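You operate a simulated robot arm through the tools that you are given. There is no shell and no other tool.

You run a simulated robot arm. Do the job below in one go: nothing can be reset, and whatever is moved stays where it is left.

JOB
Set right what has fallen over on the side table. At the end: the purple pump bottle (marked "WASHING") stands where the blue cup stood; the green juice carton, which lies on its side on the side table, stands upright there; the cereal tub from the side table is on the green soup tin (marked "LEEK SOUP"); the orange box (marked "CRACKERS"), which lies on its side on the side table, stands upright there; the blue cup from the side table stands where the cereal tub stood; whatever was shut is shut again. Leave all else as you found it, and nothing knocked over. Set down upright: box, juice carton, cereal tub.

It is judged by the outcome, as a careful person would: the job done as asked, and still so three seconds after it is handed in. It fails if anything else is knocked over, pushed out of place, dropped, spilled or broken.

ROBOT AND FRAMES
A 6-joint arm with a two-finger parallel gripper, fixed in place. Base frame: the origin is at the foot of the arm, x ahead of it, y to its left, z up; the work surface is at about z = 76. Lengths are in cm, angles in degrees, forces in N, time in s.
With the tool pointing down near the work surface it reaches from about 24 to 64 cm from the base axis. Its first joint turns from -66.0 to 66.0 degrees. Payload 2.7 kg.
The TCP is the grasp point between the finger pads, 2.3 cm short of the fingertips. In the tool frame z runs along the fingers and y along their closing line. The gripper opens to 9.4 cm. The fingers are 3.8 cm wide and 1 cm thick; the gripper's body (5.4 by 9.6 cm) begins 3.9 cm behind the TCP.
Orientation is that of the tool frame in the base frame, as [roll, pitch, yaw] about the fixed x, y, z axes, in that order (R = Rz(yaw) Ry(pitch) Rx(roll)). With the fingers straight down and closing along the base's y, the tool's x points along the base's -x, its y along +y and its z along -z.

CONTROLS
- The arm moves only by the tool jog_arm. Its argument "commands" is a list of rows, each a list of 2 entries, a list of its own where there are three numbers: the shift along the base's x, y, z in cm, then the turn, a rotation vector about the base's x, y, z in degrees. In form: [[[x, y, z], [rx, ry, rz]], ...]. A call has 1 to 20 rows; each row shifts and turns the commanded pose from where the row before left it. "fingers" is the finger opening in cm, from 0 to 9.4, set as the call begins (left out, the last holds). Each row takes 0.2 s and may step no farther than 5 cm and 8.6 degrees from the row before; otherwise, or with a gripper value out of range, the whole call is refused. Where a pose cannot be reached the arm comes as near as it can. A force on the tool above 40 N (or 10 N above the force at the start of the call, whichever is more), or a blocked arm, ends the call early, and 0.2 s more pass. The fingers move at their own pace (about 4.5 cm/s each) and stop on an object; they squeeze with about 30 N. The grip force told is the motor's: it shows also when the fingers shut on nothing. Time passes only in rows, and 0.2 s behind the last, so rows that do not move let the fingers close. It gives the time, the measured TCP pose, the force on the tool (base axes), the opening and the grip force at its end, in the units of the frame above (readings bear some noise), with the torque about the TCP (base axes, N m) and any sound that the robot's microphone picked up.
- Cameras (640 x 400 px; columns grow to the right, rows downward): "scene" is fixed at [7.29, -44.12, 138.72]; the picture's right is [0.75, -0.67, 0.00], its down [-0.48, -0.54, -0.69] and it looks along [0.46, 0.51, -0.73] (base axes); focal length 271 px, centre (320, 200). "wrist" rides on the gripper at [8.7, 1.6, -7.4] in the tool frame; the picture's right is [-0.18, 0.98, 0.00], its down [-0.58, -0.11, -0.81] and it looks along [-0.79, -0.15, 0.59] (tool axes); focal length 243 px, centre (320, 200). There is no depth. A picture from a camera that has moved, and an enlarged one, comes with that camera's place and axes in the base frame and with its lens.
- grab_frame(camera): a new picture of that camera. It takes no simulated time.
- close_up(camera, box): a new picture of the part [left, top, right, bottom] of that camera's present view, enlarged. It takes no simulated time.
- sign_off(): hands the job in; it is judged then, once.

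Places have to be worked out from the pictures, the camera data and where the tool is seen. Open the gripper and draw the arm clear of the work before you hand the job in, unless the task says otherwise.

The tools are called after "Request:" as a command line: name --argument value ..., lists and objects as JSON in quotes. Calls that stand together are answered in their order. jog_arm: Moves the arm, as the interface text tells. Its arguments: {"type":"object","properties":{"commands":{"type":"array"},"fingers":{"type":"number"}},"required":["commands"]} The other tools are called the same way: grab_frame (camera) takes a picture; close_up (camera, box) takes an enlarged picture of a part of a camera's view; sign_off () hands the job in.

At the start:

```text
clock: 0.0
tcp_pos: [36.39, -4.56, 112.31]
orientation: [180.0, 0.0, -180.0]
force: [0.3, -0.2, 0.4]
torque: [0.03, 0.05, 0.0]
grip_width: 9.4
gripper_force: 0.1
```

scene: 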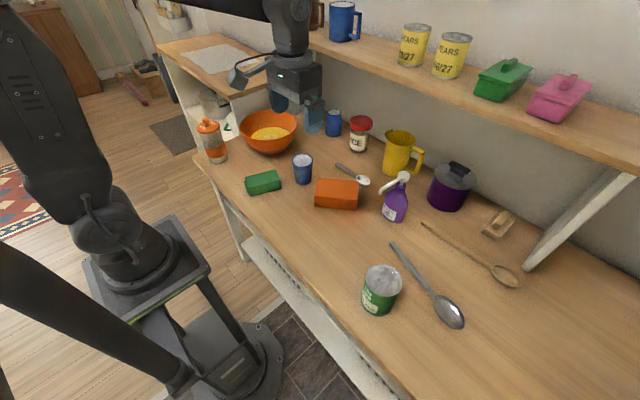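
wrist: 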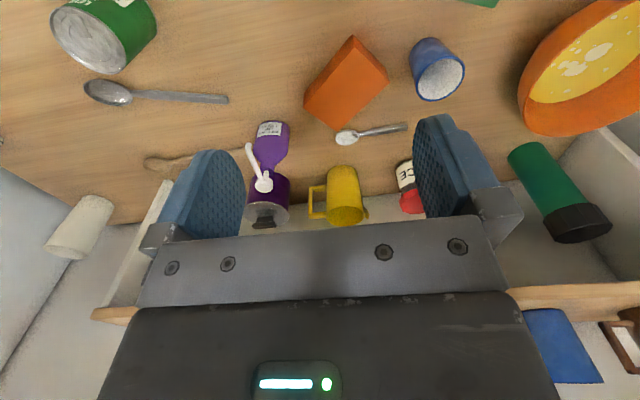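

I start by looking closer at the scene to identify all objects before moving anything.

Request:
close_up --camera "scene" --box '[190, 90, 350, 220]'

Request:
close_up --camera "scene" --box '[330, 110, 530, 330]'

Request:
close_up --camera "scene" --box '[130, 0, 330, 130]'

Request:
close_up --camera "wrist" --box '[0, 0, 640, 240]'

```text
3.08 times, centred on (270, 155) of scene
camera zoom: at [7.29, -44.12, 138.72], right [0.75, -0.67, 0.0], down [-0.48, -0.54, -0.69], along [0.46, 0.51, -0.73], focal length 834 px, centre (474, 338)
```

zoom: 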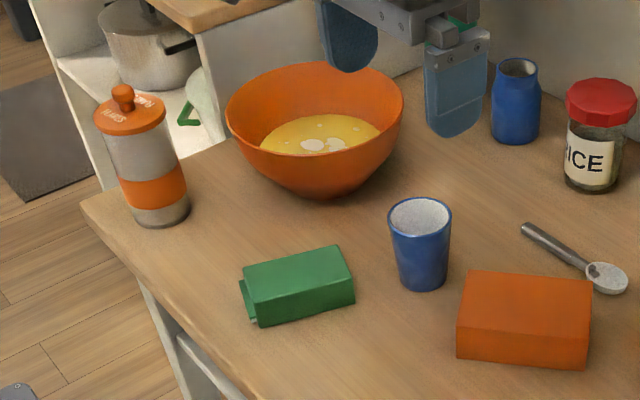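

```text
1.82 times, centred on (430, 220) of scene
camera zoom: at [7.29, -44.12, 138.72], right [0.75, -0.67, 0.0], down [-0.48, -0.54, -0.69], along [0.46, 0.51, -0.73], focal length 493 px, centre (120, 164)
```

zoom: 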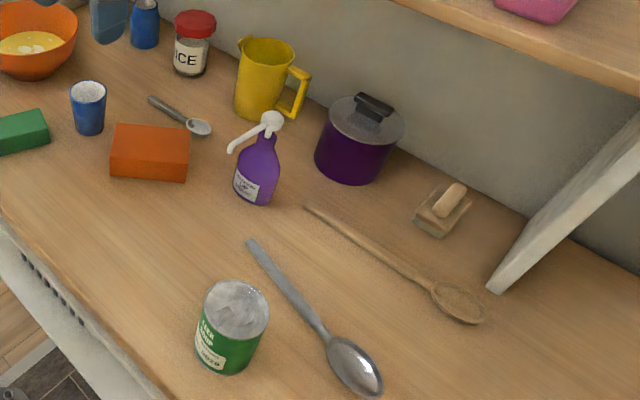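

```text
3.08 times, centred on (230, 65) of scene
camera zoom: at [7.29, -44.12, 138.72], right [0.75, -0.67, 0.0], down [-0.48, -0.54, -0.69], along [0.46, 0.51, -0.73], focal length 834 px, centre (597, 615)
```

zoom: 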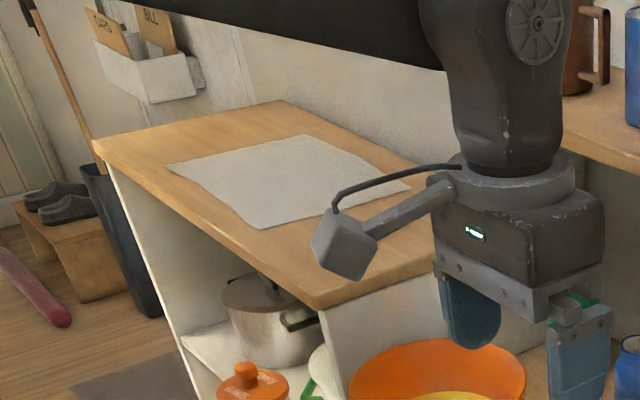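

```text
1.00 times, centred on (320, 120) of wrist (not enlarged: the box is as wide or as high as the picture)
camera zoom: at [27.75, -2.82, 119.74], right [0.18, 0.98, 0.0], down [0.58, -0.11, 0.81], along [0.79, -0.15, -0.59], focal length 243 px, centre (320, 280)
```

zoom: 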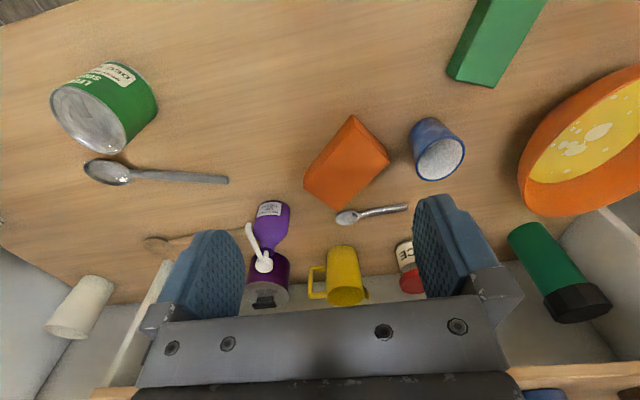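

I need to read the labels and see what's in the blue cup; zooming in more.

Request:
close_up --camera "scene" --box '[190, 110, 240, 170]'

Request:
close_up --camera "scene" --box '[240, 145, 380, 215]'

Request:
close_up --camera "scene" --box '[370, 160, 430, 230]'

Request:
close_up --camera "scene" --box '[350, 250, 420, 330]'

Request:
close_up --camera "wrist" --box '[400, 0, 640, 150]'

Request:
close_up --camera "scene" --box '[190, 200, 400, 400]'

```text
6.67 times, centred on (215, 140) of scene
camera zoom: at [7.29, -44.12, 138.72], right [0.75, -0.67, 0.0], down [-0.48, -0.54, -0.69], along [0.46, 0.51, -0.73], focal length 1808 px, centre (1020, 600)
```

zoom: 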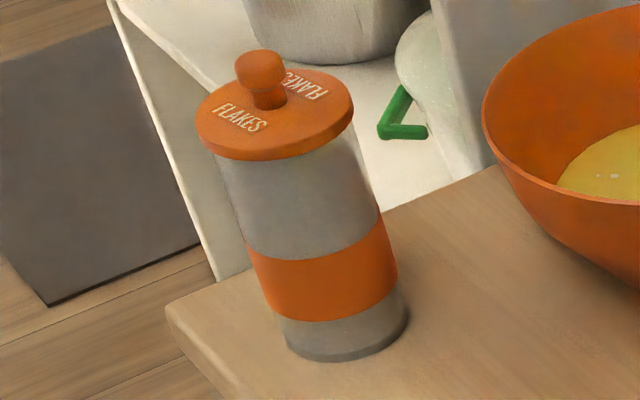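

```text
4.57 times, centred on (310, 180) of scene
camera zoom: at [7.29, -44.12, 138.72], right [0.75, -0.67, 0.0], down [-0.48, -0.54, -0.69], along [0.46, 0.51, -0.73], focal length 1240 px, centre (366, 291)
```

zoom: 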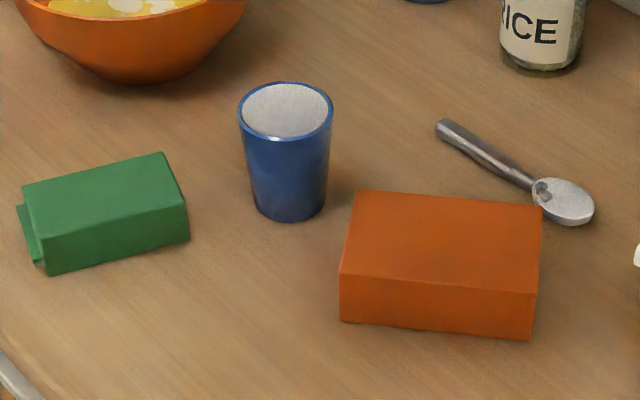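

```text
5.71 times, centred on (400, 195) of scene
camera zoom: at [7.29, -44.12, 138.72], right [0.75, -0.67, 0.0], down [-0.48, -0.54, -0.69], along [0.46, 0.51, -0.73], focal length 1550 px, centre (-137, 229)
```

zoom: 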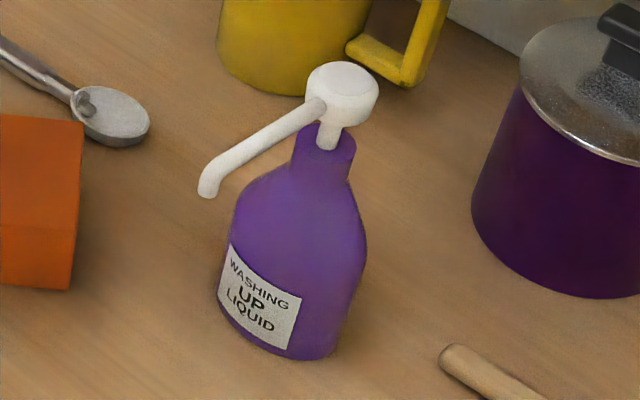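

```text
5.00 times, centred on (385, 290) of scene
camera zoom: at [7.29, -44.12, 138.72], right [0.75, -0.67, 0.0], down [-0.48, -0.54, -0.69], along [0.46, 0.51, -0.73], focal length 1356 px, centre (-5, -250)
```

zoom: 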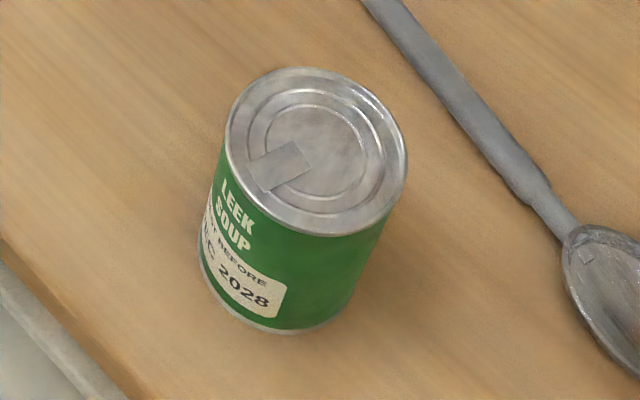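

```text
2.67 times, centred on (520, 75) of wrist
camera zoom: at [27.75, -2.82, 119.74], right [0.18, 0.98, 0.0], down [0.58, -0.11, 0.81], along [0.79, -0.15, -0.59], focal length 647 px, centre (-213, 533)
```

zoom: 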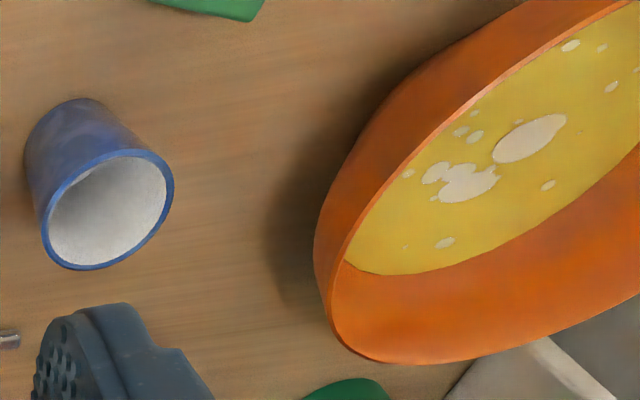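

```text
2.00 times, centred on (295, 300) of scene
camera zoom: at [7.29, -44.12, 138.72], right [0.75, -0.67, 0.0], down [-0.48, -0.54, -0.69], along [0.46, 0.51, -0.73], focal length 542 px, centre (370, 0)
```

zoom: 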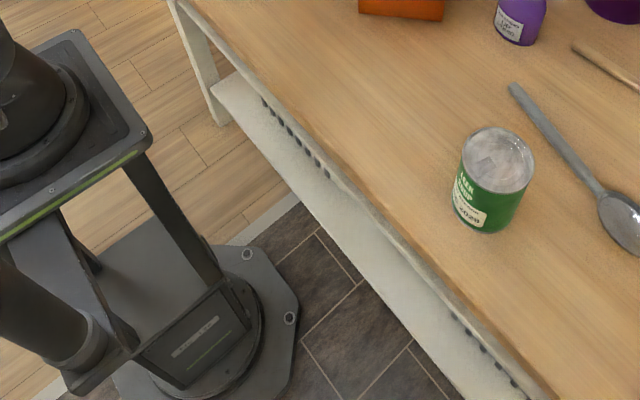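

Cup, tub ("FLAKES" tub with knobbed lid), tin, bottle, box and carton are located roughly (cup ≈ (49,11), tub ≈ (33,41.5), tin ≈ (35,-33.5), bottle ≈ (59,-20)). I look closer from the wrist camera for the box and carton faces.

Request:
close_up --camera "wrist" --box '[280, 20, 480, 150]'

Request:
close_up --camera "wrist" --box '[120, 100, 420, 290]'

Request:
close_up --camera "scene" --box '[235, 160, 295, 200]'

Request:
close_up --camera "scene" --box '[300, 165, 375, 220]'

```text
3.08 times, centred on (380, 85) of wrist
camera zoom: at [27.75, -2.82, 119.74], right [0.18, 0.98, 0.0], down [0.58, -0.11, 0.81], along [0.79, -0.15, -0.59], focal length 746 px, centre (135, 554)
```

zoom: 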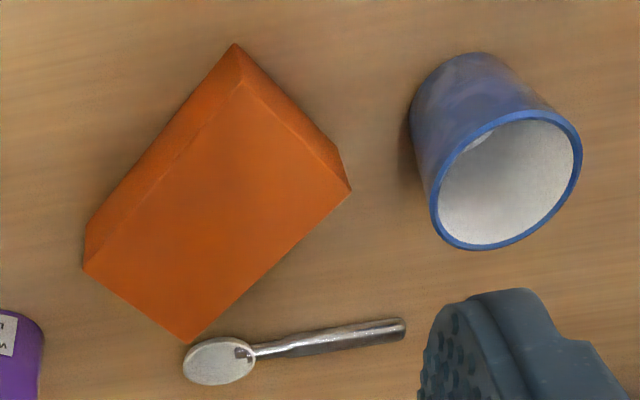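

```text
2.11 times, centred on (270, 195) of wrist
camera zoom: at [27.75, -2.82, 119.74], right [0.18, 0.98, 0.0], down [0.58, -0.11, 0.81], along [0.79, -0.15, -0.59], focal length 511 px, centre (425, 210)
```

zoom: 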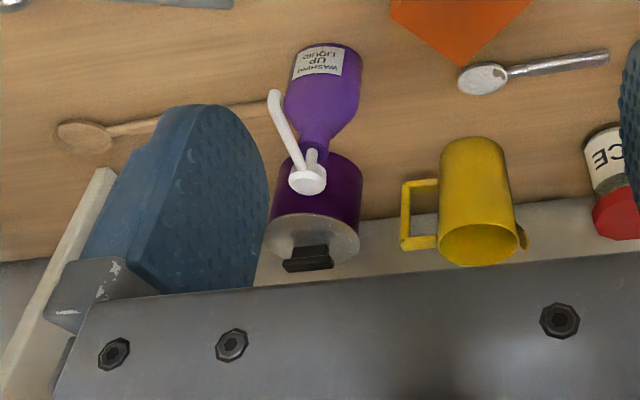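

```text
10.00 times, centred on (265, 180) of scene
camera zoom: at [7.29, -44.12, 138.72], right [0.75, -0.67, 0.0], down [-0.48, -0.54, -0.69], along [0.46, 0.51, -0.73], focal length 2712 px, centre (870, 400)
```

zoom: 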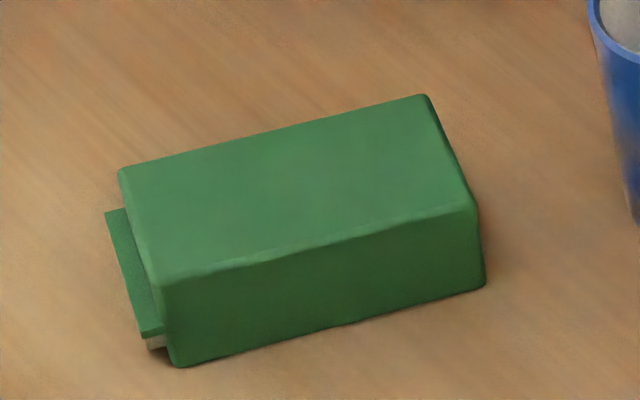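

```text
7.27 times, centred on (338, 192) of scene
camera zoom: at [7.29, -44.12, 138.72], right [0.75, -0.67, 0.0], down [-0.48, -0.54, -0.69], along [0.46, 0.51, -0.73], focal length 1972 px, centre (193, 254)
```

zoom: 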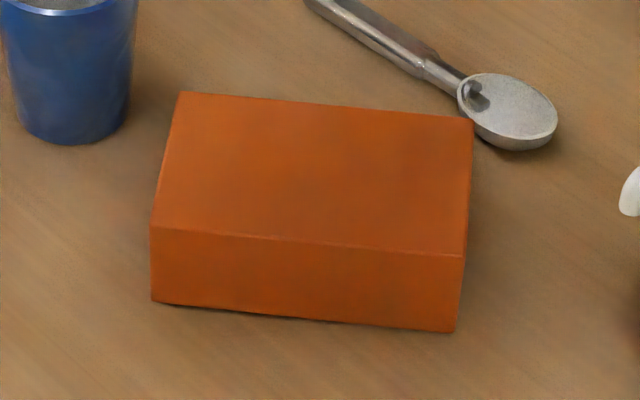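

The box shows no label on its visible faces, and the carton's cap/fin is at its left (near-base) end. I first test in free air whether the tool can be turned half around its own axis (camera on the outer side), which I'd want for side grips.

Request:
jog_arm --commands '[[[0, 0, 0], [0, 0, 8.5]], [[0, 0, 0], [0, 0, 8.5]], [[0, 0, 0], [0, 0, 8.5]], [[0, 0, 0], [0, 0, 8.5]], [[0, 0, 0], [0, 0, 8.5]], [[0, 0, 0], [0, 0, 8.5]], [[0, 0, 0], [0, 0, 8.5]], [[0, 0, 0], [0, 0, 8.5]], [[0, 0, 0], [0, 0, 8.5]], [[0, 0, 0], [0, 0, 8.5]], [[0, 0, 0], [0, 0, 5]]]'

```text
clock: 2.4
tcp_pos: [36.42, -4.5, 112.2]
orientation: [180.0, 0.0, -89.8]
force: [0.2, -0.2, -0.3]
torque: [-0.03, -0.01, -0.04]
grip_width: 9.42
gripper_force: 0.1
```

Quarter turn done with no trouble. I take wrist pictures from here, then continue the turn.

Request:
grab_frame --camera "wrist"

Request:
grab_frame --camera "scene"

Request:
jog_arm --commands '[[[0, 0, 0], [0, 0, 8.5]], [[0, 0, 0], [0, 0, 8.5]], [[0, 0, 0], [0, 0, 8.5]], [[0, 0, 0], [0, 0, 8.5]], [[0, 0, 0], [0, 0, 8.5]], [[0, 0, 0], [0, 0, 8.5]], [[0, 0, 0], [0, 0, 8.5]], [[0, 0, 0], [0, 0, 8.5]], [[0, 0, 0], [0, 0, 8.5]], [[0, 0, 0], [0, 0, 8.5]], [[0, 0, 0], [0, 0, 5]]]'

```text
taken
camera wrist: at [34.81, -13.1, 119.74], right [-0.98, 0.18, 0.0], down [0.11, 0.58, 0.81], along [0.15, 0.79, -0.59], focal length 243 px, centre (320, 200)
```

wrist: 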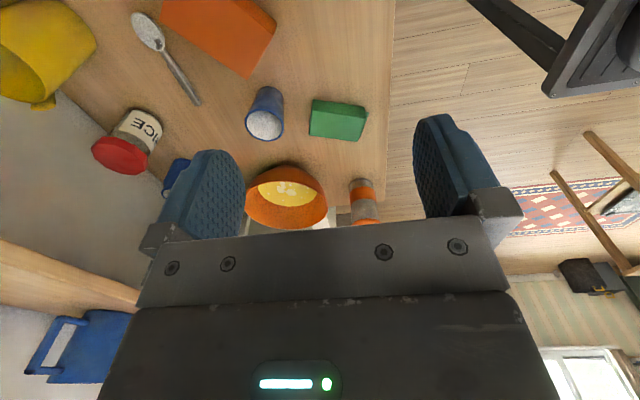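

```text
taken
```

scene: 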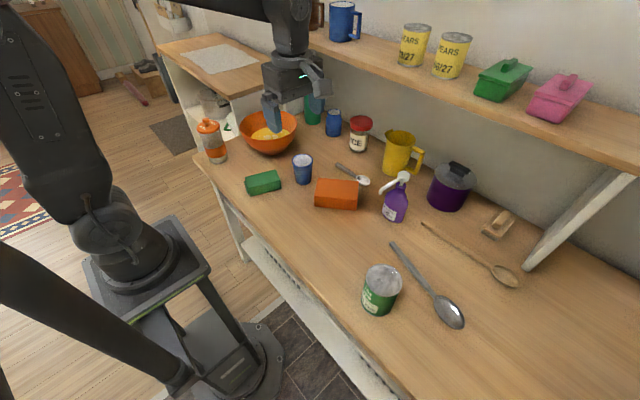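

```text
clock: 4.8
tcp_pos: [36.0, -0.74, 112.28]
orientation: [179.5, 0.0, -0.3]
force: [0.2, 0.3, -0.3]
torque: [-0.02, -0.03, 0.0]
grip_width: 9.42
gripper_force: 0.1
out of reach, approached as far as the arm can: row 10, 11
```

The half turn is reachable up to about the joint limit (it drifted sideways at the end). From here the camera looks back toward the base, so I check the far faces of the box and carton.

Request:
grab_frame --camera "wrist"

Request:
jog_arm --commands '[[[0, 0, 0], [0, 0, -7.5]], [[0, -0.7, 0], [0, 0, -7.5]], [[3, -0.5, 0], [0, 0, 0]], [[3, -0.5, 0], [0, 0, 0]], [[3, 0, 0], [0, 0, 0]]]'

Request:
grab_frame --camera "wrist"

```text
taken
camera wrist: at [44.68, -2.24, 119.67], right [-0.19, -0.98, 0.01], down [-0.58, 0.12, 0.81], along [-0.79, 0.15, -0.59], focal length 243 px, centre (320, 200)
```

wrist: 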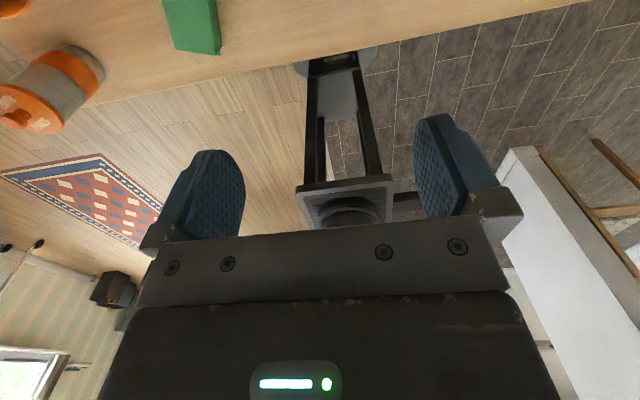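

```text
clock: 6.0
tcp_pos: [45.0, -2.53, 112.29]
orientation: [179.9, 0.0, -15.0]
force: [-0.2, -0.1, -0.1]
torque: [0.01, 0.03, 0.03]
grip_width: 9.39
gripper_force: 0.0
```

```text
taken
camera wrist: at [53.01, -6.16, 119.79], right [-0.43, -0.9, 0.0], down [-0.53, 0.26, 0.81], along [-0.73, 0.35, -0.59], focal length 243 px, centre (320, 200)
```

wrist: 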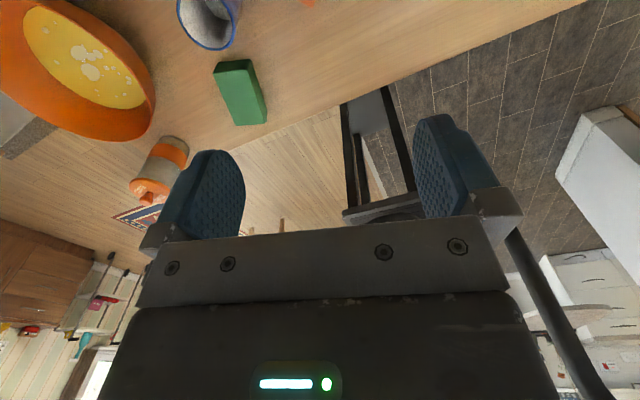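

Now I test tilting the tool forward to horizontal (camera going up) here in free air, well above everything and clear of the shelf edge (about x = 66).

Request:
jog_arm --commands '[[[0, 0, 0], [-2.2, -8.21, 0]], [[0, 0, 0], [-2.2, -8.21, 0]], [[0, 0, 0], [-2.2, -8.21, 0]], [[0, 0, 0], [-2.2, -8.21, 0]], [[0, 0, 0], [-2.2, -8.21, 0]], [[0, 0, 0], [-2.2, -8.21, 0]], [[0, 0, 0], [-2.2, -8.21, 0]], [[0, 0, 0], [-2.2, -8.21, 0]], [[0, 0, 0], [-2.2, -8.21, 0]], [[0, 0, 0], [-2.2, -8.21, 0]]]'

Request:
grab_frame --camera "wrist"

Request:
grab_frame --camera "scene"

```text
clock: 8.2
tcp_pos: [45.02, -1.64, 112.36]
orientation: [179.5, -85.0, -14.7]
force: [0.7, -0.5, -0.2]
torque: [0.0, 0.07, 0.02]
grip_width: 9.41
gripper_force: 0.1
out of reach, approached as far as the arm can: row 10
```

```text
taken
camera wrist: at [38.29, -1.21, 121.67], right [-0.27, -0.94, -0.18], down [-0.8, 0.33, -0.51], along [0.54, 0.01, -0.84], focal length 243 px, centre (320, 200)
```

wrist: 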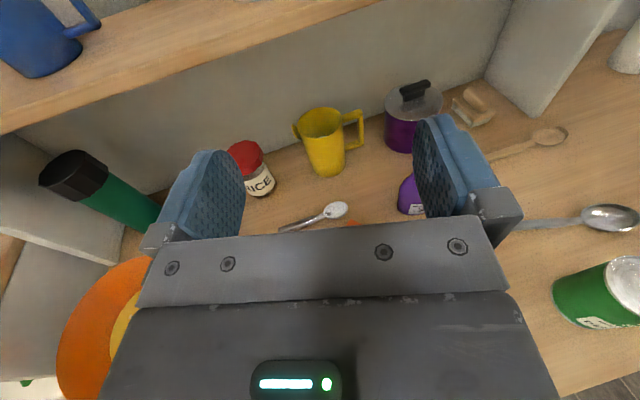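

```text
taken
```

scene: 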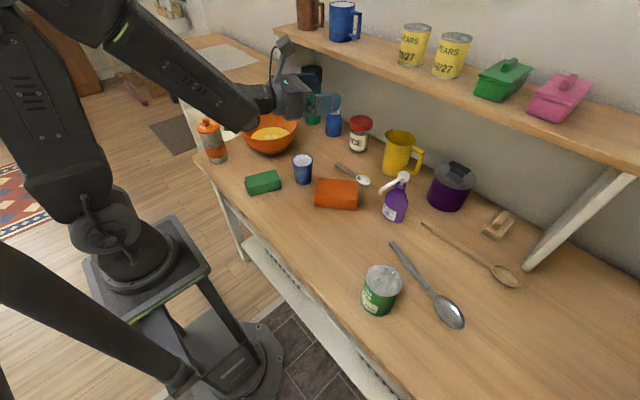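

Horizontal forward pointing with the camera on top works up to about 85° tilt. I try a small correction to see whether the remaining deviation was a hard limit.

Request:
jog_arm --commands '[[[2, -0.5, 0], [0, 0, 0]], [[2, -0.4, 0], [0, 0, 0]], [[0, 0, 0], [-1, -4, 0]], [[0, 0, -3], [0, 0, 0]], [[0, 0, -3], [0, 0, 0]]]'

```text
clock: 9.4
tcp_pos: [49.38, -0.41, 106.75]
orientation: [-176.4, -89.1, -18.9]
force: [0.0, 0.7, 0.0]
torque: [0.0, -0.01, 0.01]
grip_width: 9.39
gripper_force: 0.0
out of reach, approached as far as the arm can: row 2, 3, 4, 5
```

The forward-horizontal pose with camera on top sits at the last joint's limit, so I'd rather work with headings off to one side. I un-tilt to tool-down, backing off a little, so I can re-turn the tool the other way around.

Request:
jog_arm --commands '[[[-0.5, 0, 0], [2.75, 8.04, 0]], [[-0.5, 0, 0], [2.75, 8.04, 0]], [[-0.5, 0, 0], [2.75, 8.04, 0]], [[-0.5, 0, 0], [2.75, 8.04, 0]], [[-0.5, 0, 0], [2.75, 8.04, 0]], [[-0.5, 0, 0], [2.75, 8.04, 0]], [[-0.5, 0, 0], [2.75, 8.04, 0]], [[-0.5, 0, 0], [2.75, 8.04, 0]], [[-0.5, 0, 0], [2.75, 8.04, 0]], [[-0.5, 0, 0], [2.75, 8.04, 0]], [[0, 0, 0], [1.3, 3.9, 0]]]'

```text
clock: 11.8
tcp_pos: [44.4, -0.51, 106.6]
orientation: [-176.1, 0.1, -18.8]
force: [-0.5, -0.2, 0.3]
torque: [-0.02, -0.01, -0.01]
grip_width: 9.41
gripper_force: 0.0
```

Correcting the small roll error and turning the tool back the long way around (negative about z), here in free air.

Request:
jog_arm --commands '[[[0, 0, 0], [-3.69, 1.26, 0]], [[0, 0.5, 0], [0, 0, -8.4]], [[0, 0.5, 0], [0, 0, -8.4]], [[0, 0.5, 0], [0, 0, -8.4]], [[0, 0.5, 0], [0, 0, -8.4]], [[0, 0, 0], [0, 0, -8.4]], [[0, 0, 0], [0, 0, -8.4]], [[0, 0, 0], [0, 0, -8.4]], [[0, 0, 0], [0, 0, -8.4]], [[0, 0, 0], [0, 0, -8.4]], [[0, 0, 0], [0, 0, -8.4]], [[0, 0, 0], [0, 0, -8.4]], [[0, 0, 0], [0, 0, -8.4]], [[0, 0, 0], [0, 0, -8.4]], [[0, 0, 0], [0, 0, -8.4]], [[0, 0, 0], [0, 0, -8.4]], [[0, 0, 0], [0, 0, -8.4]], [[0, 0, 0], [0, 0, -8.4]], [[0, 0, 0], [0, 0, -8.4]], [[0, 0, 0], [0, 0, -8.4]]]'

Request:
jog_arm --commands '[[[0.5, 0.7, 0], [0, 0, -8.4]], [[0.5, 0.7, 0], [0, 0, -8.4]], [[0.5, 0.7, 0], [0, 0, -8.4]], [[0.5, 0.7, 0], [0, 0, -8.4]], [[0.5, 0.7, 0], [0, 0, -8.4]], [[0.5, 0.7, 0], [0, 0, -8.4]], [[0.5, 0.7, 0], [0, 0, -8.4]], [[0.5, 0.7, 0], [0, 0, -8.4]], [[0.5, 0.7, 0], [0, 0, -8.4]], [[0.5, 0.7, 0], [0, 0, -8.4]], [[0.5, 0, 0], [0, 0, -7.6]]]'

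Request:
grab_frame --camera "wrist"

```text
clock: 16.0
tcp_pos: [44.47, 1.55, 106.7]
orientation: [179.9, 0.0, -178.7]
force: [1.3, 0.2, -0.5]
torque: [0.0, 0.02, 0.01]
grip_width: 9.42
gripper_force: 0.0
```

```text
clock: 18.4
tcp_pos: [49.81, 8.54, 106.56]
orientation: [180.0, 0.0, 89.8]
force: [-0.5, 0.0, 0.4]
torque: [0.0, 0.0, 0.04]
grip_width: 9.39
gripper_force: 0.1
```

```text
taken
camera wrist: at [51.5, 17.27, 114.16], right [0.98, -0.19, 0.0], down [-0.11, -0.58, 0.81], along [-0.15, -0.79, -0.59], focal length 243 px, centre (320, 200)
```

wrist: 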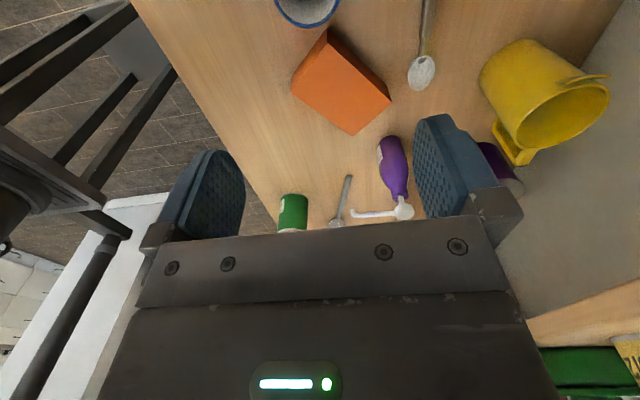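

Request:
close_up --camera "wrist" --box '[270, 0, 450, 140]'

Request:
close_up --camera "wrist" --box '[270, 120, 430, 240]'

```text
2.86 times, centred on (360, 70) of wrist
camera zoom: at [51.5, 17.27, 114.16], right [0.98, -0.19, 0.0], down [-0.11, -0.58, 0.81], along [-0.15, -0.79, -0.59], focal length 693 px, centre (206, 571)
```

zoom: 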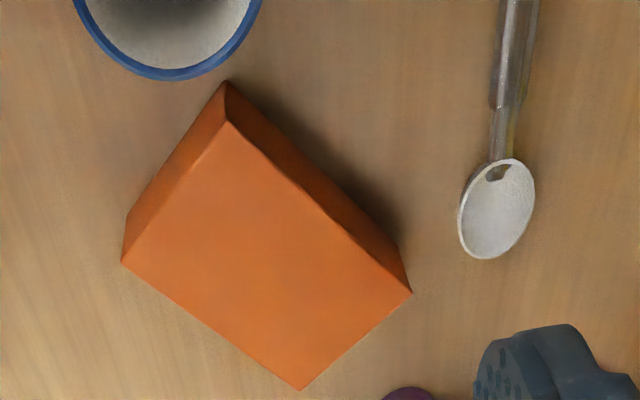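

```text
3.33 times, centred on (350, 180) of wrist
camera zoom: at [51.5, 17.27, 114.16], right [0.98, -0.19, 0.0], down [-0.11, -0.58, 0.81], along [-0.15, -0.79, -0.59], focal length 809 px, centre (220, 267)
```

zoom: 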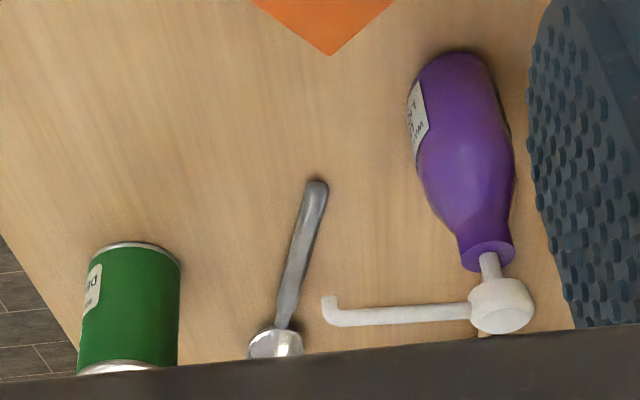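

The box's fourth side is plain too, so its label must be underneath or on the right end; the nozzle of the bottle points back toward the base. Now I move toward the tub, keeping high, and tilt the tool to point left (heading ~75°) for a side grip on the tub's body.

Request:
jog_arm --commands '[[[-3.13, 3.25, 0], [0, 0, -2.5]], [[-3.13, 3.25, 0], [0, 0, -2.5]], [[-3.13, 3.25, 0], [0, 0, -2.5]], [[-3.13, 3.25, 0], [0, 0, -2.5]], [[-3.13, 3.25, 0], [0, 0, -2.5]], [[-3.13, 3.25, 0], [0, 0, -2.5]], [[0, 0, 0], [8.21, -2.2, 0]], [[0, 0, 0], [8.21, -2.2, 0]], [[0, 0, 0], [8.21, -2.2, 0]], [[0, 0, 0], [8.21, -2.2, 0]], [[0, 0, 0], [8.21, -2.2, 0]], [[0, 0, 0], [8.21, -2.2, 0]], [[0, 0, 0], [8.21, -2.2, 0]], [[0, 0, 0], [8.21, -2.2, 0]], [[0, 0, 0], [8.21, -2.2, 0]]]'

Request:
grab_frame --camera "wrist"

Request:
grab_frame --camera "scene"

```text
clock: 21.6
tcp_pos: [31.14, 28.04, 106.77]
orientation: [-179.9, -76.7, 74.8]
force: [0.6, 0.1, 0.3]
torque: [0.01, 0.01, -0.01]
grip_width: 9.38
gripper_force: 0.0
```

```text
taken
camera wrist: at [31.33, 22.61, 116.89], right [0.94, -0.3, -0.18], down [-0.35, -0.86, -0.38], along [-0.04, 0.42, -0.91], focal length 243 px, centre (320, 200)
```

wrist: 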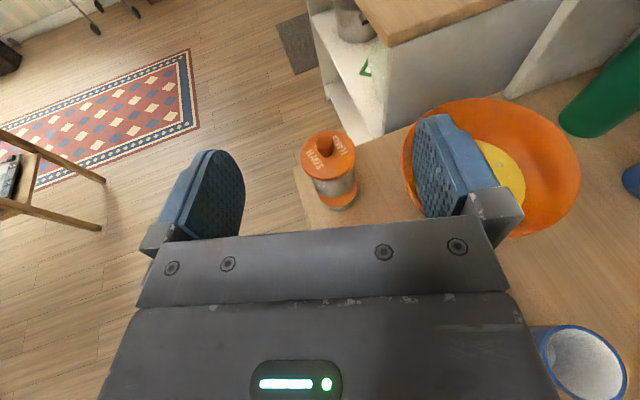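

```text
taken
```

scene: 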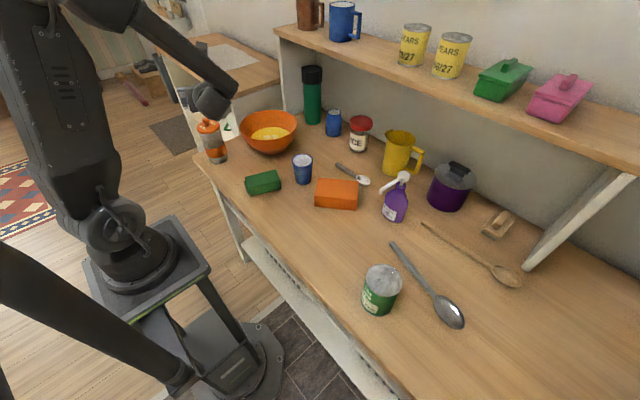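

Pose reached cleanly. Close-up of the tub to locate it precisely.

Request:
close_up --camera "wrist" --box '[270, 110, 400, 220]'

Request:
close_up --camera "scene" --box '[180, 70, 260, 180]'

```text
3.64 times, centred on (335, 165) of wrist
camera zoom: at [31.33, 22.61, 116.89], right [0.94, -0.3, -0.18], down [-0.35, -0.86, -0.38], along [-0.04, 0.42, -0.91], focal length 882 px, centre (266, 327)
```

zoom: 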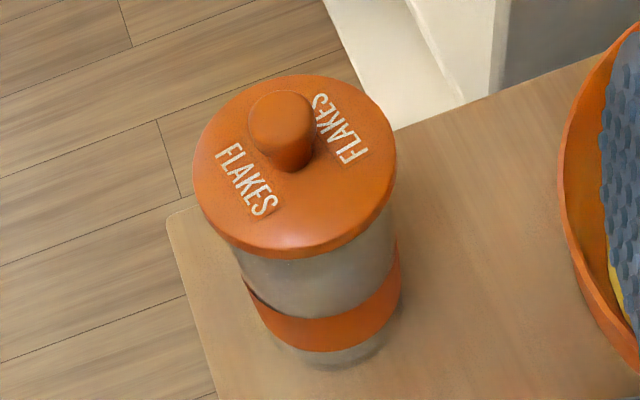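

```text
3.64 times, centred on (220, 125) of scene
camera zoom: at [7.29, -44.12, 138.72], right [0.75, -0.67, 0.0], down [-0.48, -0.54, -0.69], along [0.46, 0.51, -0.73], focal length 986 px, centre (684, 473)
```

zoom: 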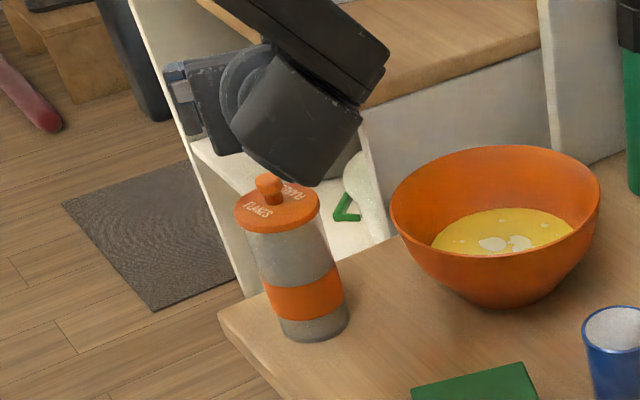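

The wrist view puts the tub axis at (33.3, 41.4), matching the scene estimate. I line up behind it and descend to grip height (z≈83.3), still ~10 cm short of it.

Request:
jog_arm --commands '[[[-0.59, 3.23, 0], [0, 0, 0]], [[0, 0, -4], [0, 0, 0]], [[0, 0, -4], [0, 0, 0]], [[0, 0, -4], [0, 0, 0]], [[0, 0, -4], [0, 0, 0]], [[0, 0, -4], [0, 0, 0]], [[0, 0, -3.4], [0, 0, 0]]]' --fingers 9.4

Request:
grab_frame --camera "wrist"

Request:
grab_frame --camera "scene"

```text
clock: 23.2
tcp_pos: [30.46, 31.21, 83.11]
orientation: [179.8, -76.6, 75.1]
force: [-0.8, -0.3, 0.2]
torque: [0.01, -0.02, 0.02]
grip_width: 9.4
gripper_force: 0.0
```

```text
taken
camera wrist: at [30.72, 25.86, 93.36], right [0.94, -0.3, -0.18], down [-0.34, -0.86, -0.38], along [-0.04, 0.42, -0.91], focal length 243 px, centre (320, 200)
```

wrist: 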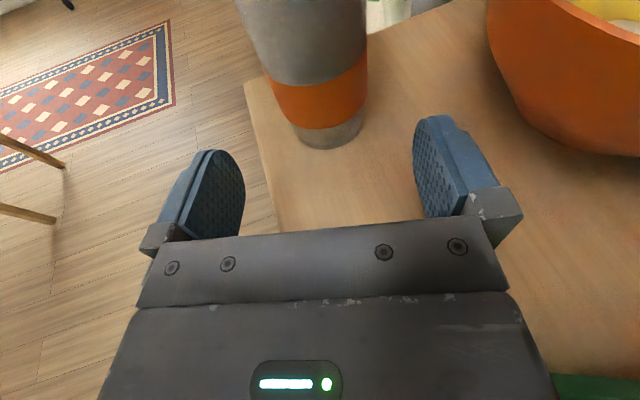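

```text
taken
```

scene: 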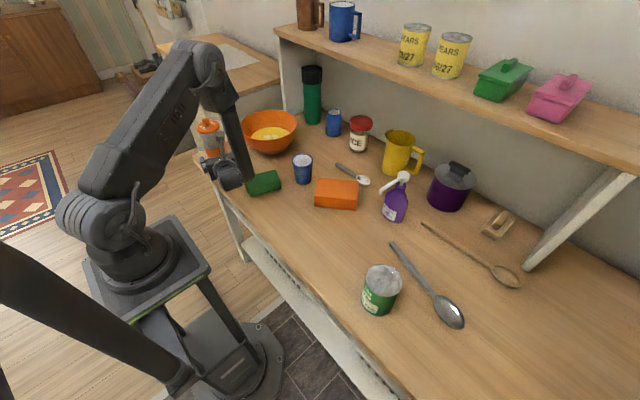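

Forces are nil; the wrist seems close to the green carton, so I check that gap before advancing.

Request:
close_up --camera "scene" --box '[190, 100, 300, 210]'

```text
3.64 times, centred on (245, 155) of scene
camera zoom: at [7.29, -44.12, 138.72], right [0.75, -0.67, 0.0], down [-0.48, -0.54, -0.69], along [0.46, 0.51, -0.73], focal length 986 px, centre (593, 364)
```

zoom: 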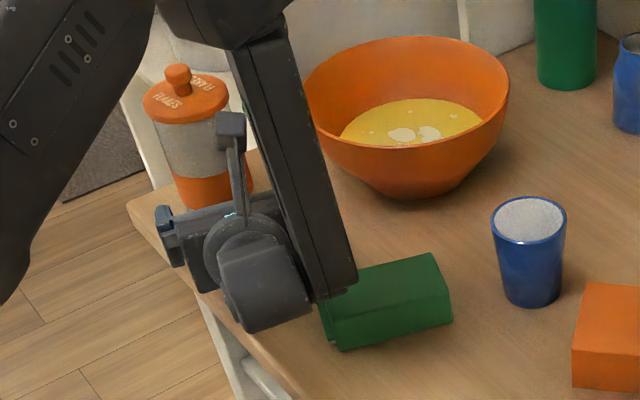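

There's little room above the carton's end, so I swing the heading to ~68° (moves the wrist toward the front edge) and raise slightly before advancing.

Request:
jog_arm --commands '[[[-0.55, 0.22, 0.4], [0, 0, -3.5]], [[-0.54, 0.23, 0.4], [0, 0, -3.5]], [[0, 0, 0], [0, 0, 0]]]'

Request:
close_up --camera "scene" --box '[190, 100, 300, 210]'

Request:
grab_frame --camera "wrist"

```text
clock: 24.0
tcp_pos: [29.35, 31.79, 84.02]
orientation: [-179.9, -76.4, 67.9]
force: [-0.1, 0.1, 0.3]
torque: [-0.03, 0.03, -0.02]
grip_width: 9.39
gripper_force: 0.0
```

```text
3.64 times, centred on (245, 155) of scene
camera zoom: at [7.29, -44.12, 138.72], right [0.75, -0.67, 0.0], down [-0.48, -0.54, -0.69], along [0.46, 0.51, -0.73], focal length 986 px, centre (593, 364)
```

zoom: 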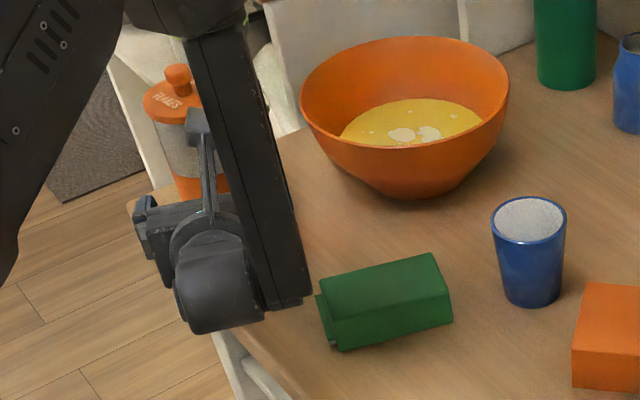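

```text
taken
camera wrist: at [28.94, 26.37, 94.23], right [0.89, -0.41, -0.18], down [-0.45, -0.81, -0.38], along [0.01, 0.42, -0.91], focal length 243 px, centre (320, 200)
```

wrist: 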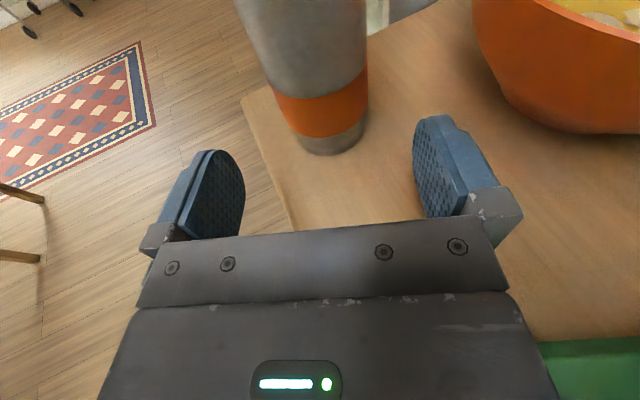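

Now clear of the carton and in line with the tub (10.4 cm away on heading 67.7°). I advance slowly along that heading to straddle the tub.

Request:
jog_arm --commands '[[[0.57, 1.39, 0], [0, 0, 0]], [[0.57, 1.39, 0], [0, 0, 0]], [[0.57, 1.39, 0], [0, 0, 0]], [[0.57, 1.39, 0], [0, 0, 0]], [[0.57, 1.39, 0], [0, 0, 0]]]'

Request:
grab_frame --camera "wrist"

```text
clock: 25.2
tcp_pos: [32.23, 38.76, 84.01]
orientation: [-179.9, -76.5, 67.8]
force: [1.1, 0.4, 0.2]
torque: [0.01, 0.0, -0.01]
grip_width: 9.38
gripper_force: 0.0
```

```text
taken
camera wrist: at [31.78, 33.32, 94.24], right [0.89, -0.41, -0.18], down [-0.45, -0.81, -0.38], along [0.01, 0.42, -0.91], focal length 243 px, centre (320, 200)
```

wrist: 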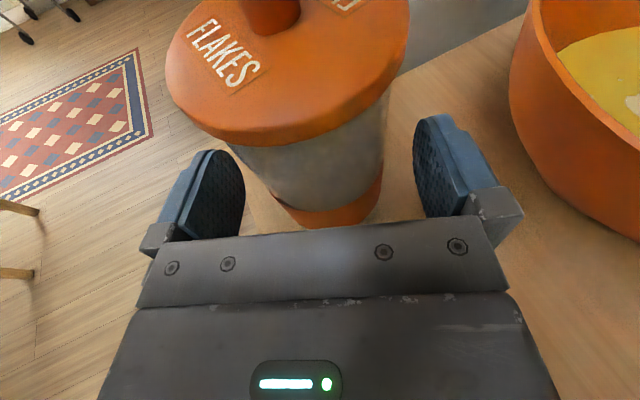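

Tub body is centred between the open fingers. I advance the last 1.6 cm and close on it.

Request:
jog_arm --commands '[[[0.3, 0.74, 0], [0, 0, 0]], [[0.3, 0.74, 0], [0, 0, 0]], [[0, 0, 0], [0, 0, 0]]]'

Request:
jog_arm --commands '[[[0, 0, 0], [0, 0, 0]], [[0, 0, 0], [0, 0, 0]], [[0, 0, 0], [0, 0, 0]], [[0, 0, 0], [0, 0, 0]]]' --fingers 5.5

Request:
grab_frame --camera "wrist"

```text
clock: 26.0
tcp_pos: [32.94, 40.2, 84.03]
orientation: [-179.7, -76.4, 67.7]
force: [-1.1, 0.0, 0.3]
torque: [-0.02, 0.0, 0.0]
grip_width: 9.4
gripper_force: 0.0
```

```text
clock: 27.0
tcp_pos: [32.87, 40.07, 84.06]
orientation: [-179.6, -76.5, 67.7]
force: [-0.3, -0.5, 1.0]
torque: [-0.04, 0.02, 0.0]
grip_width: 6.57
gripper_force: 30.2
heard: snap
```

```text
taken
camera wrist: at [32.38, 34.77, 94.24], right [0.89, -0.41, -0.18], down [-0.45, -0.81, -0.38], along [0.01, 0.42, -0.91], focal length 243 px, centre (320, 200)
```

wrist: 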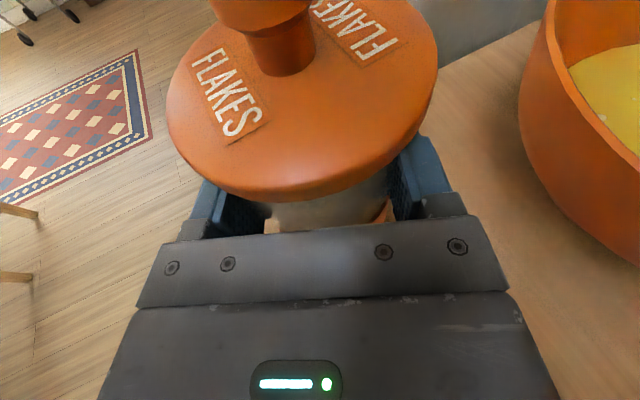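

The grip closed at 6.6 cm with a "snap" heard; I inspect the tub before lifting.

Request:
close_up --camera "wrist" --box '[150, 0, 460, 260]'

Request:
close_up --camera "scene" --box '[190, 100, 260, 180]'

Request:
grab_frame --camera "scene"

```text
1.54 times, centred on (305, 130) of wrist
camera zoom: at [32.38, 34.77, 94.24], right [0.89, -0.41, -0.18], down [-0.45, -0.81, -0.38], along [0.01, 0.42, -0.91], focal length 373 px, centre (343, 308)
```

zoom: 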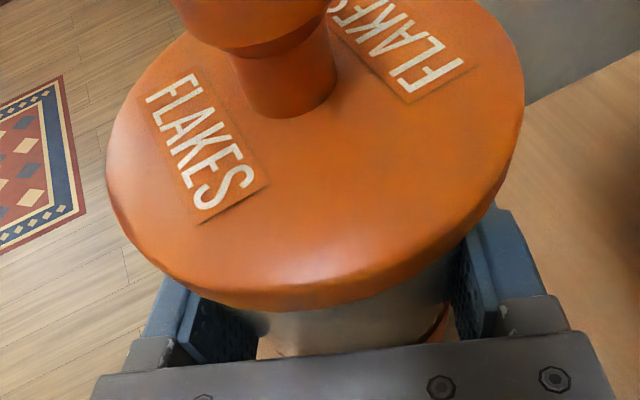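

```text
5.00 times, centred on (225, 140) of scene
camera zoom: at [7.29, -44.12, 138.72], right [0.75, -0.67, 0.0], down [-0.48, -0.54, -0.69], along [0.46, 0.51, -0.73], focal length 1356 px, centre (795, 500)
```

zoom: 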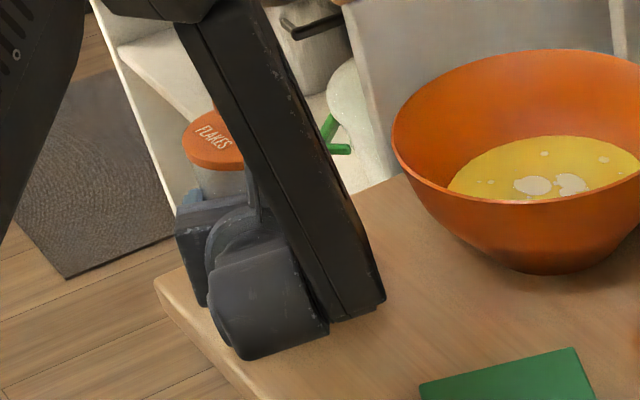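

```text
taken
```

scene: 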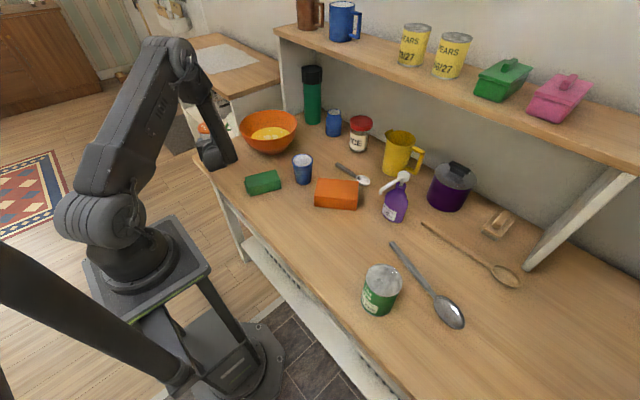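

Nothing visibly broken. I lift gently by a couple of centimetres, then raise further so the scene camera can see the tub clearly.

Request:
jog_arm --commands '[[[0, 0, 0.5], [0, 0, 0]], [[0, 0, 0.7], [0, 0, 0]], [[0, 0, 0.8], [0, 0, 0]]]'

Request:
grab_frame --camera "wrist"

Request:
close_up --camera "scene" --box '[190, 100, 260, 180]'

```text
clock: 27.8
tcp_pos: [32.74, 40.14, 86.13]
orientation: [-179.9, -76.5, 67.8]
force: [0.6, 0.6, -2.1]
torque: [-0.03, -0.01, 0.0]
grip_width: 6.45
gripper_force: 29.9
heard: snap
```

```text
taken
camera wrist: at [32.41, 34.81, 96.29], right [0.89, -0.41, -0.18], down [-0.45, -0.81, -0.38], along [0.01, 0.42, -0.91], focal length 243 px, centre (320, 200)
```

wrist: 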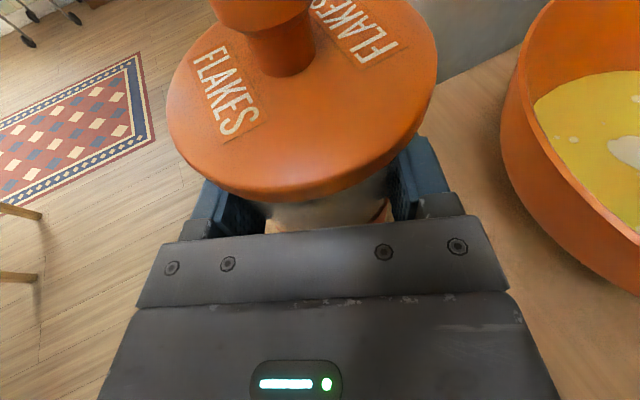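

```text
5.00 times, centred on (225, 140) of scene
camera zoom: at [7.29, -44.12, 138.72], right [0.75, -0.67, 0.0], down [-0.48, -0.54, -0.69], along [0.46, 0.51, -0.73], focal length 1356 px, centre (795, 500)
```

zoom: 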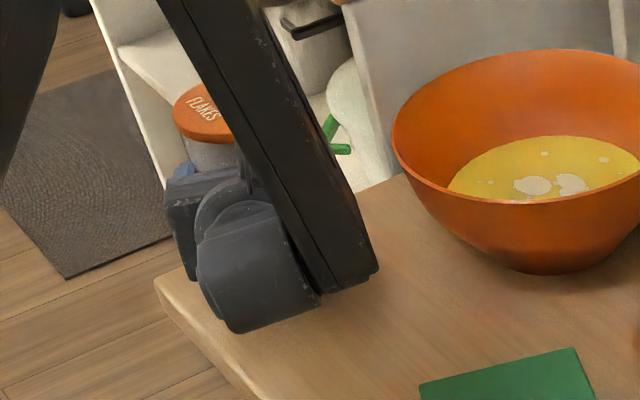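

The tub lifts at about 0.25 kg with the lid seated just as before; another "snap" was heard, so I raise it smoothly into clear view for inspection.

Request:
jog_arm --commands '[[[0, 0, 1], [0, 0, 0]], [[0, 0, 2], [0, 0, 0]], [[0, 0, 2.5], [0, 0, 0]], [[0, 0, 2.5], [0, 0, 0]], [[0, 0, 2.5], [0, 0, 0]], [[0, 0, 2.5], [0, 0, 0]], [[0, 0, 2.5], [0, 0, 0]], [[0, 0, 2], [0, 0, 0]], [[0, 0, 1], [0, 0, 0]]]'

Request:
grab_frame --camera "scene"

Request:
grab_frame --camera "wrist"

```text
clock: 29.8
tcp_pos: [32.64, 40.23, 104.57]
orientation: [-179.6, -76.5, 67.5]
force: [0.0, 0.4, -2.1]
torque: [0.0, 0.03, 0.02]
grip_width: 6.45
gripper_force: 30.5
```

```text
taken
```

scene: 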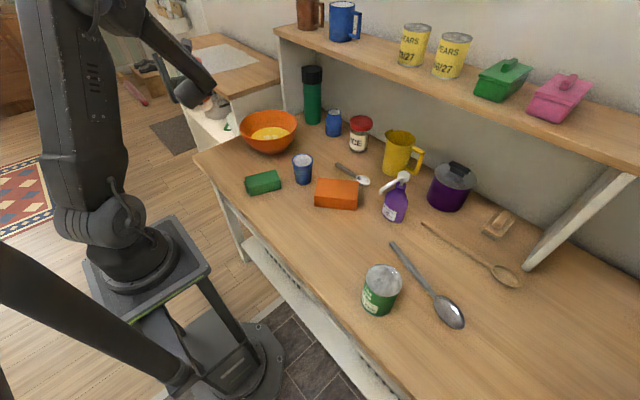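

```text
taken
camera wrist: at [32.37, 34.8, 114.75], right [0.89, -0.41, -0.18], down [-0.45, -0.81, -0.38], along [0.01, 0.42, -0.91], focal length 243 px, centre (320, 200)
```

wrist: 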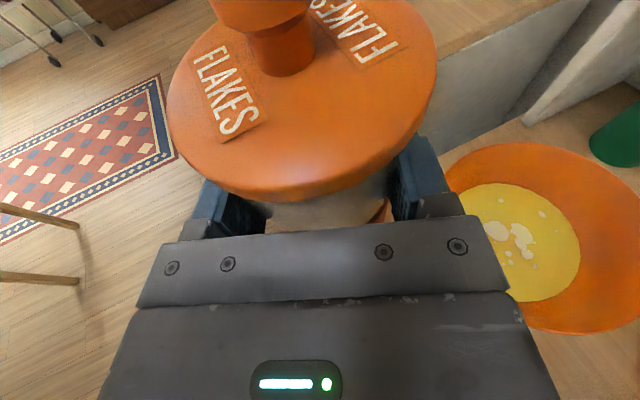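

Grip is stable (6.45 cm, weight steady). I now swing the tub on an arc (r≈50, tub bottom ≈ z 96.5) over to the soup tin, turning the heading along with it.

Request:
jog_arm --commands '[[[3.07, -3.01, 0], [0, 0, -4.775]], [[2.8, -3.24, 0], [0, 0, -4.775]], [[2.51, -3.44, 0], [0, 0, -4.775]], [[2.2, -3.63, 0], [0, 0, -4.775]], [[1.89, -3.78, 0], [0, 0, -4.775]], [[1.56, -3.9, 0], [0, 0, -4.775]], [[1.22, -4.01, 0], [0, 0, -4.775]], [[0.89, -4.07, 0], [0, 0, -4.775]], [[0.53, -4.12, 0], [0, 0, -4.775]], [[0.19, -4.12, 0], [0, 0, -4.775]], [[-0.15, -4.11, 0], [0, 0, -4.775]], [[-0.49, -4.06, 0], [0, 0, -4.775]], [[-0.82, -4.0, 0], [0, 0, -4.775]], [[-1.15, -3.89, 0], [0, 0, -4.775]], [[-1.46, -3.76, 0], [0, 0, -4.775]], [[-1.76, -3.61, 0], [0, 0, -4.775]], [[-2.05, -3.44, 0], [0, 0, -4.775]]]'

Request:
grab_frame --camera "scene"

Request:
grab_frame --camera "wrist"

```text
clock: 33.4
tcp_pos: [41.84, -24.17, 104.59]
orientation: [-179.8, -76.5, -13.6]
force: [-0.4, 0.0, -2.0]
torque: [0.0, 0.02, -0.02]
grip_width: 6.43
gripper_force: 30.0
```

```text
taken
```

scene: 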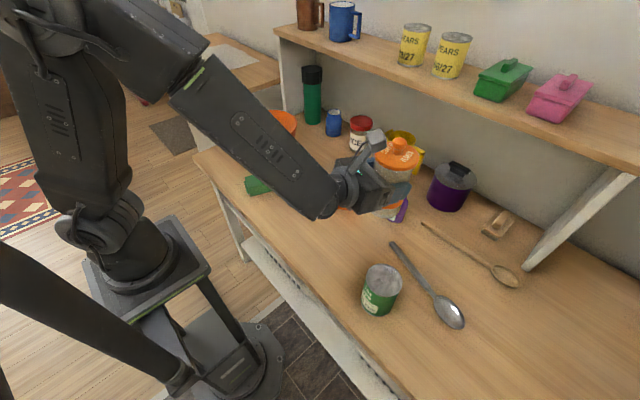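

```text
taken
camera wrist: at [36.35, -24.41, 114.73], right [-0.27, -0.95, -0.18], down [-0.87, 0.32, -0.38], along [0.41, 0.05, -0.91], focal length 243 px, centre (320, 200)
```

wrist: 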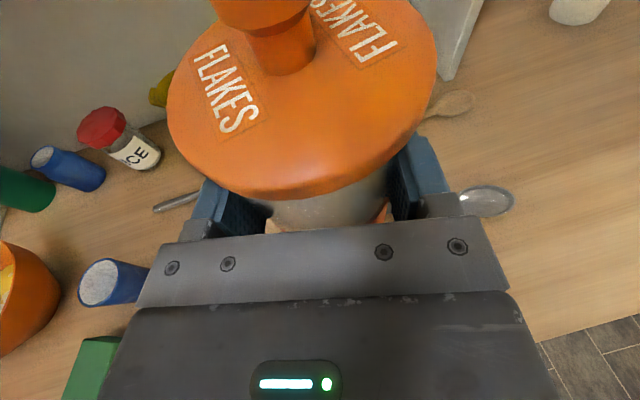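

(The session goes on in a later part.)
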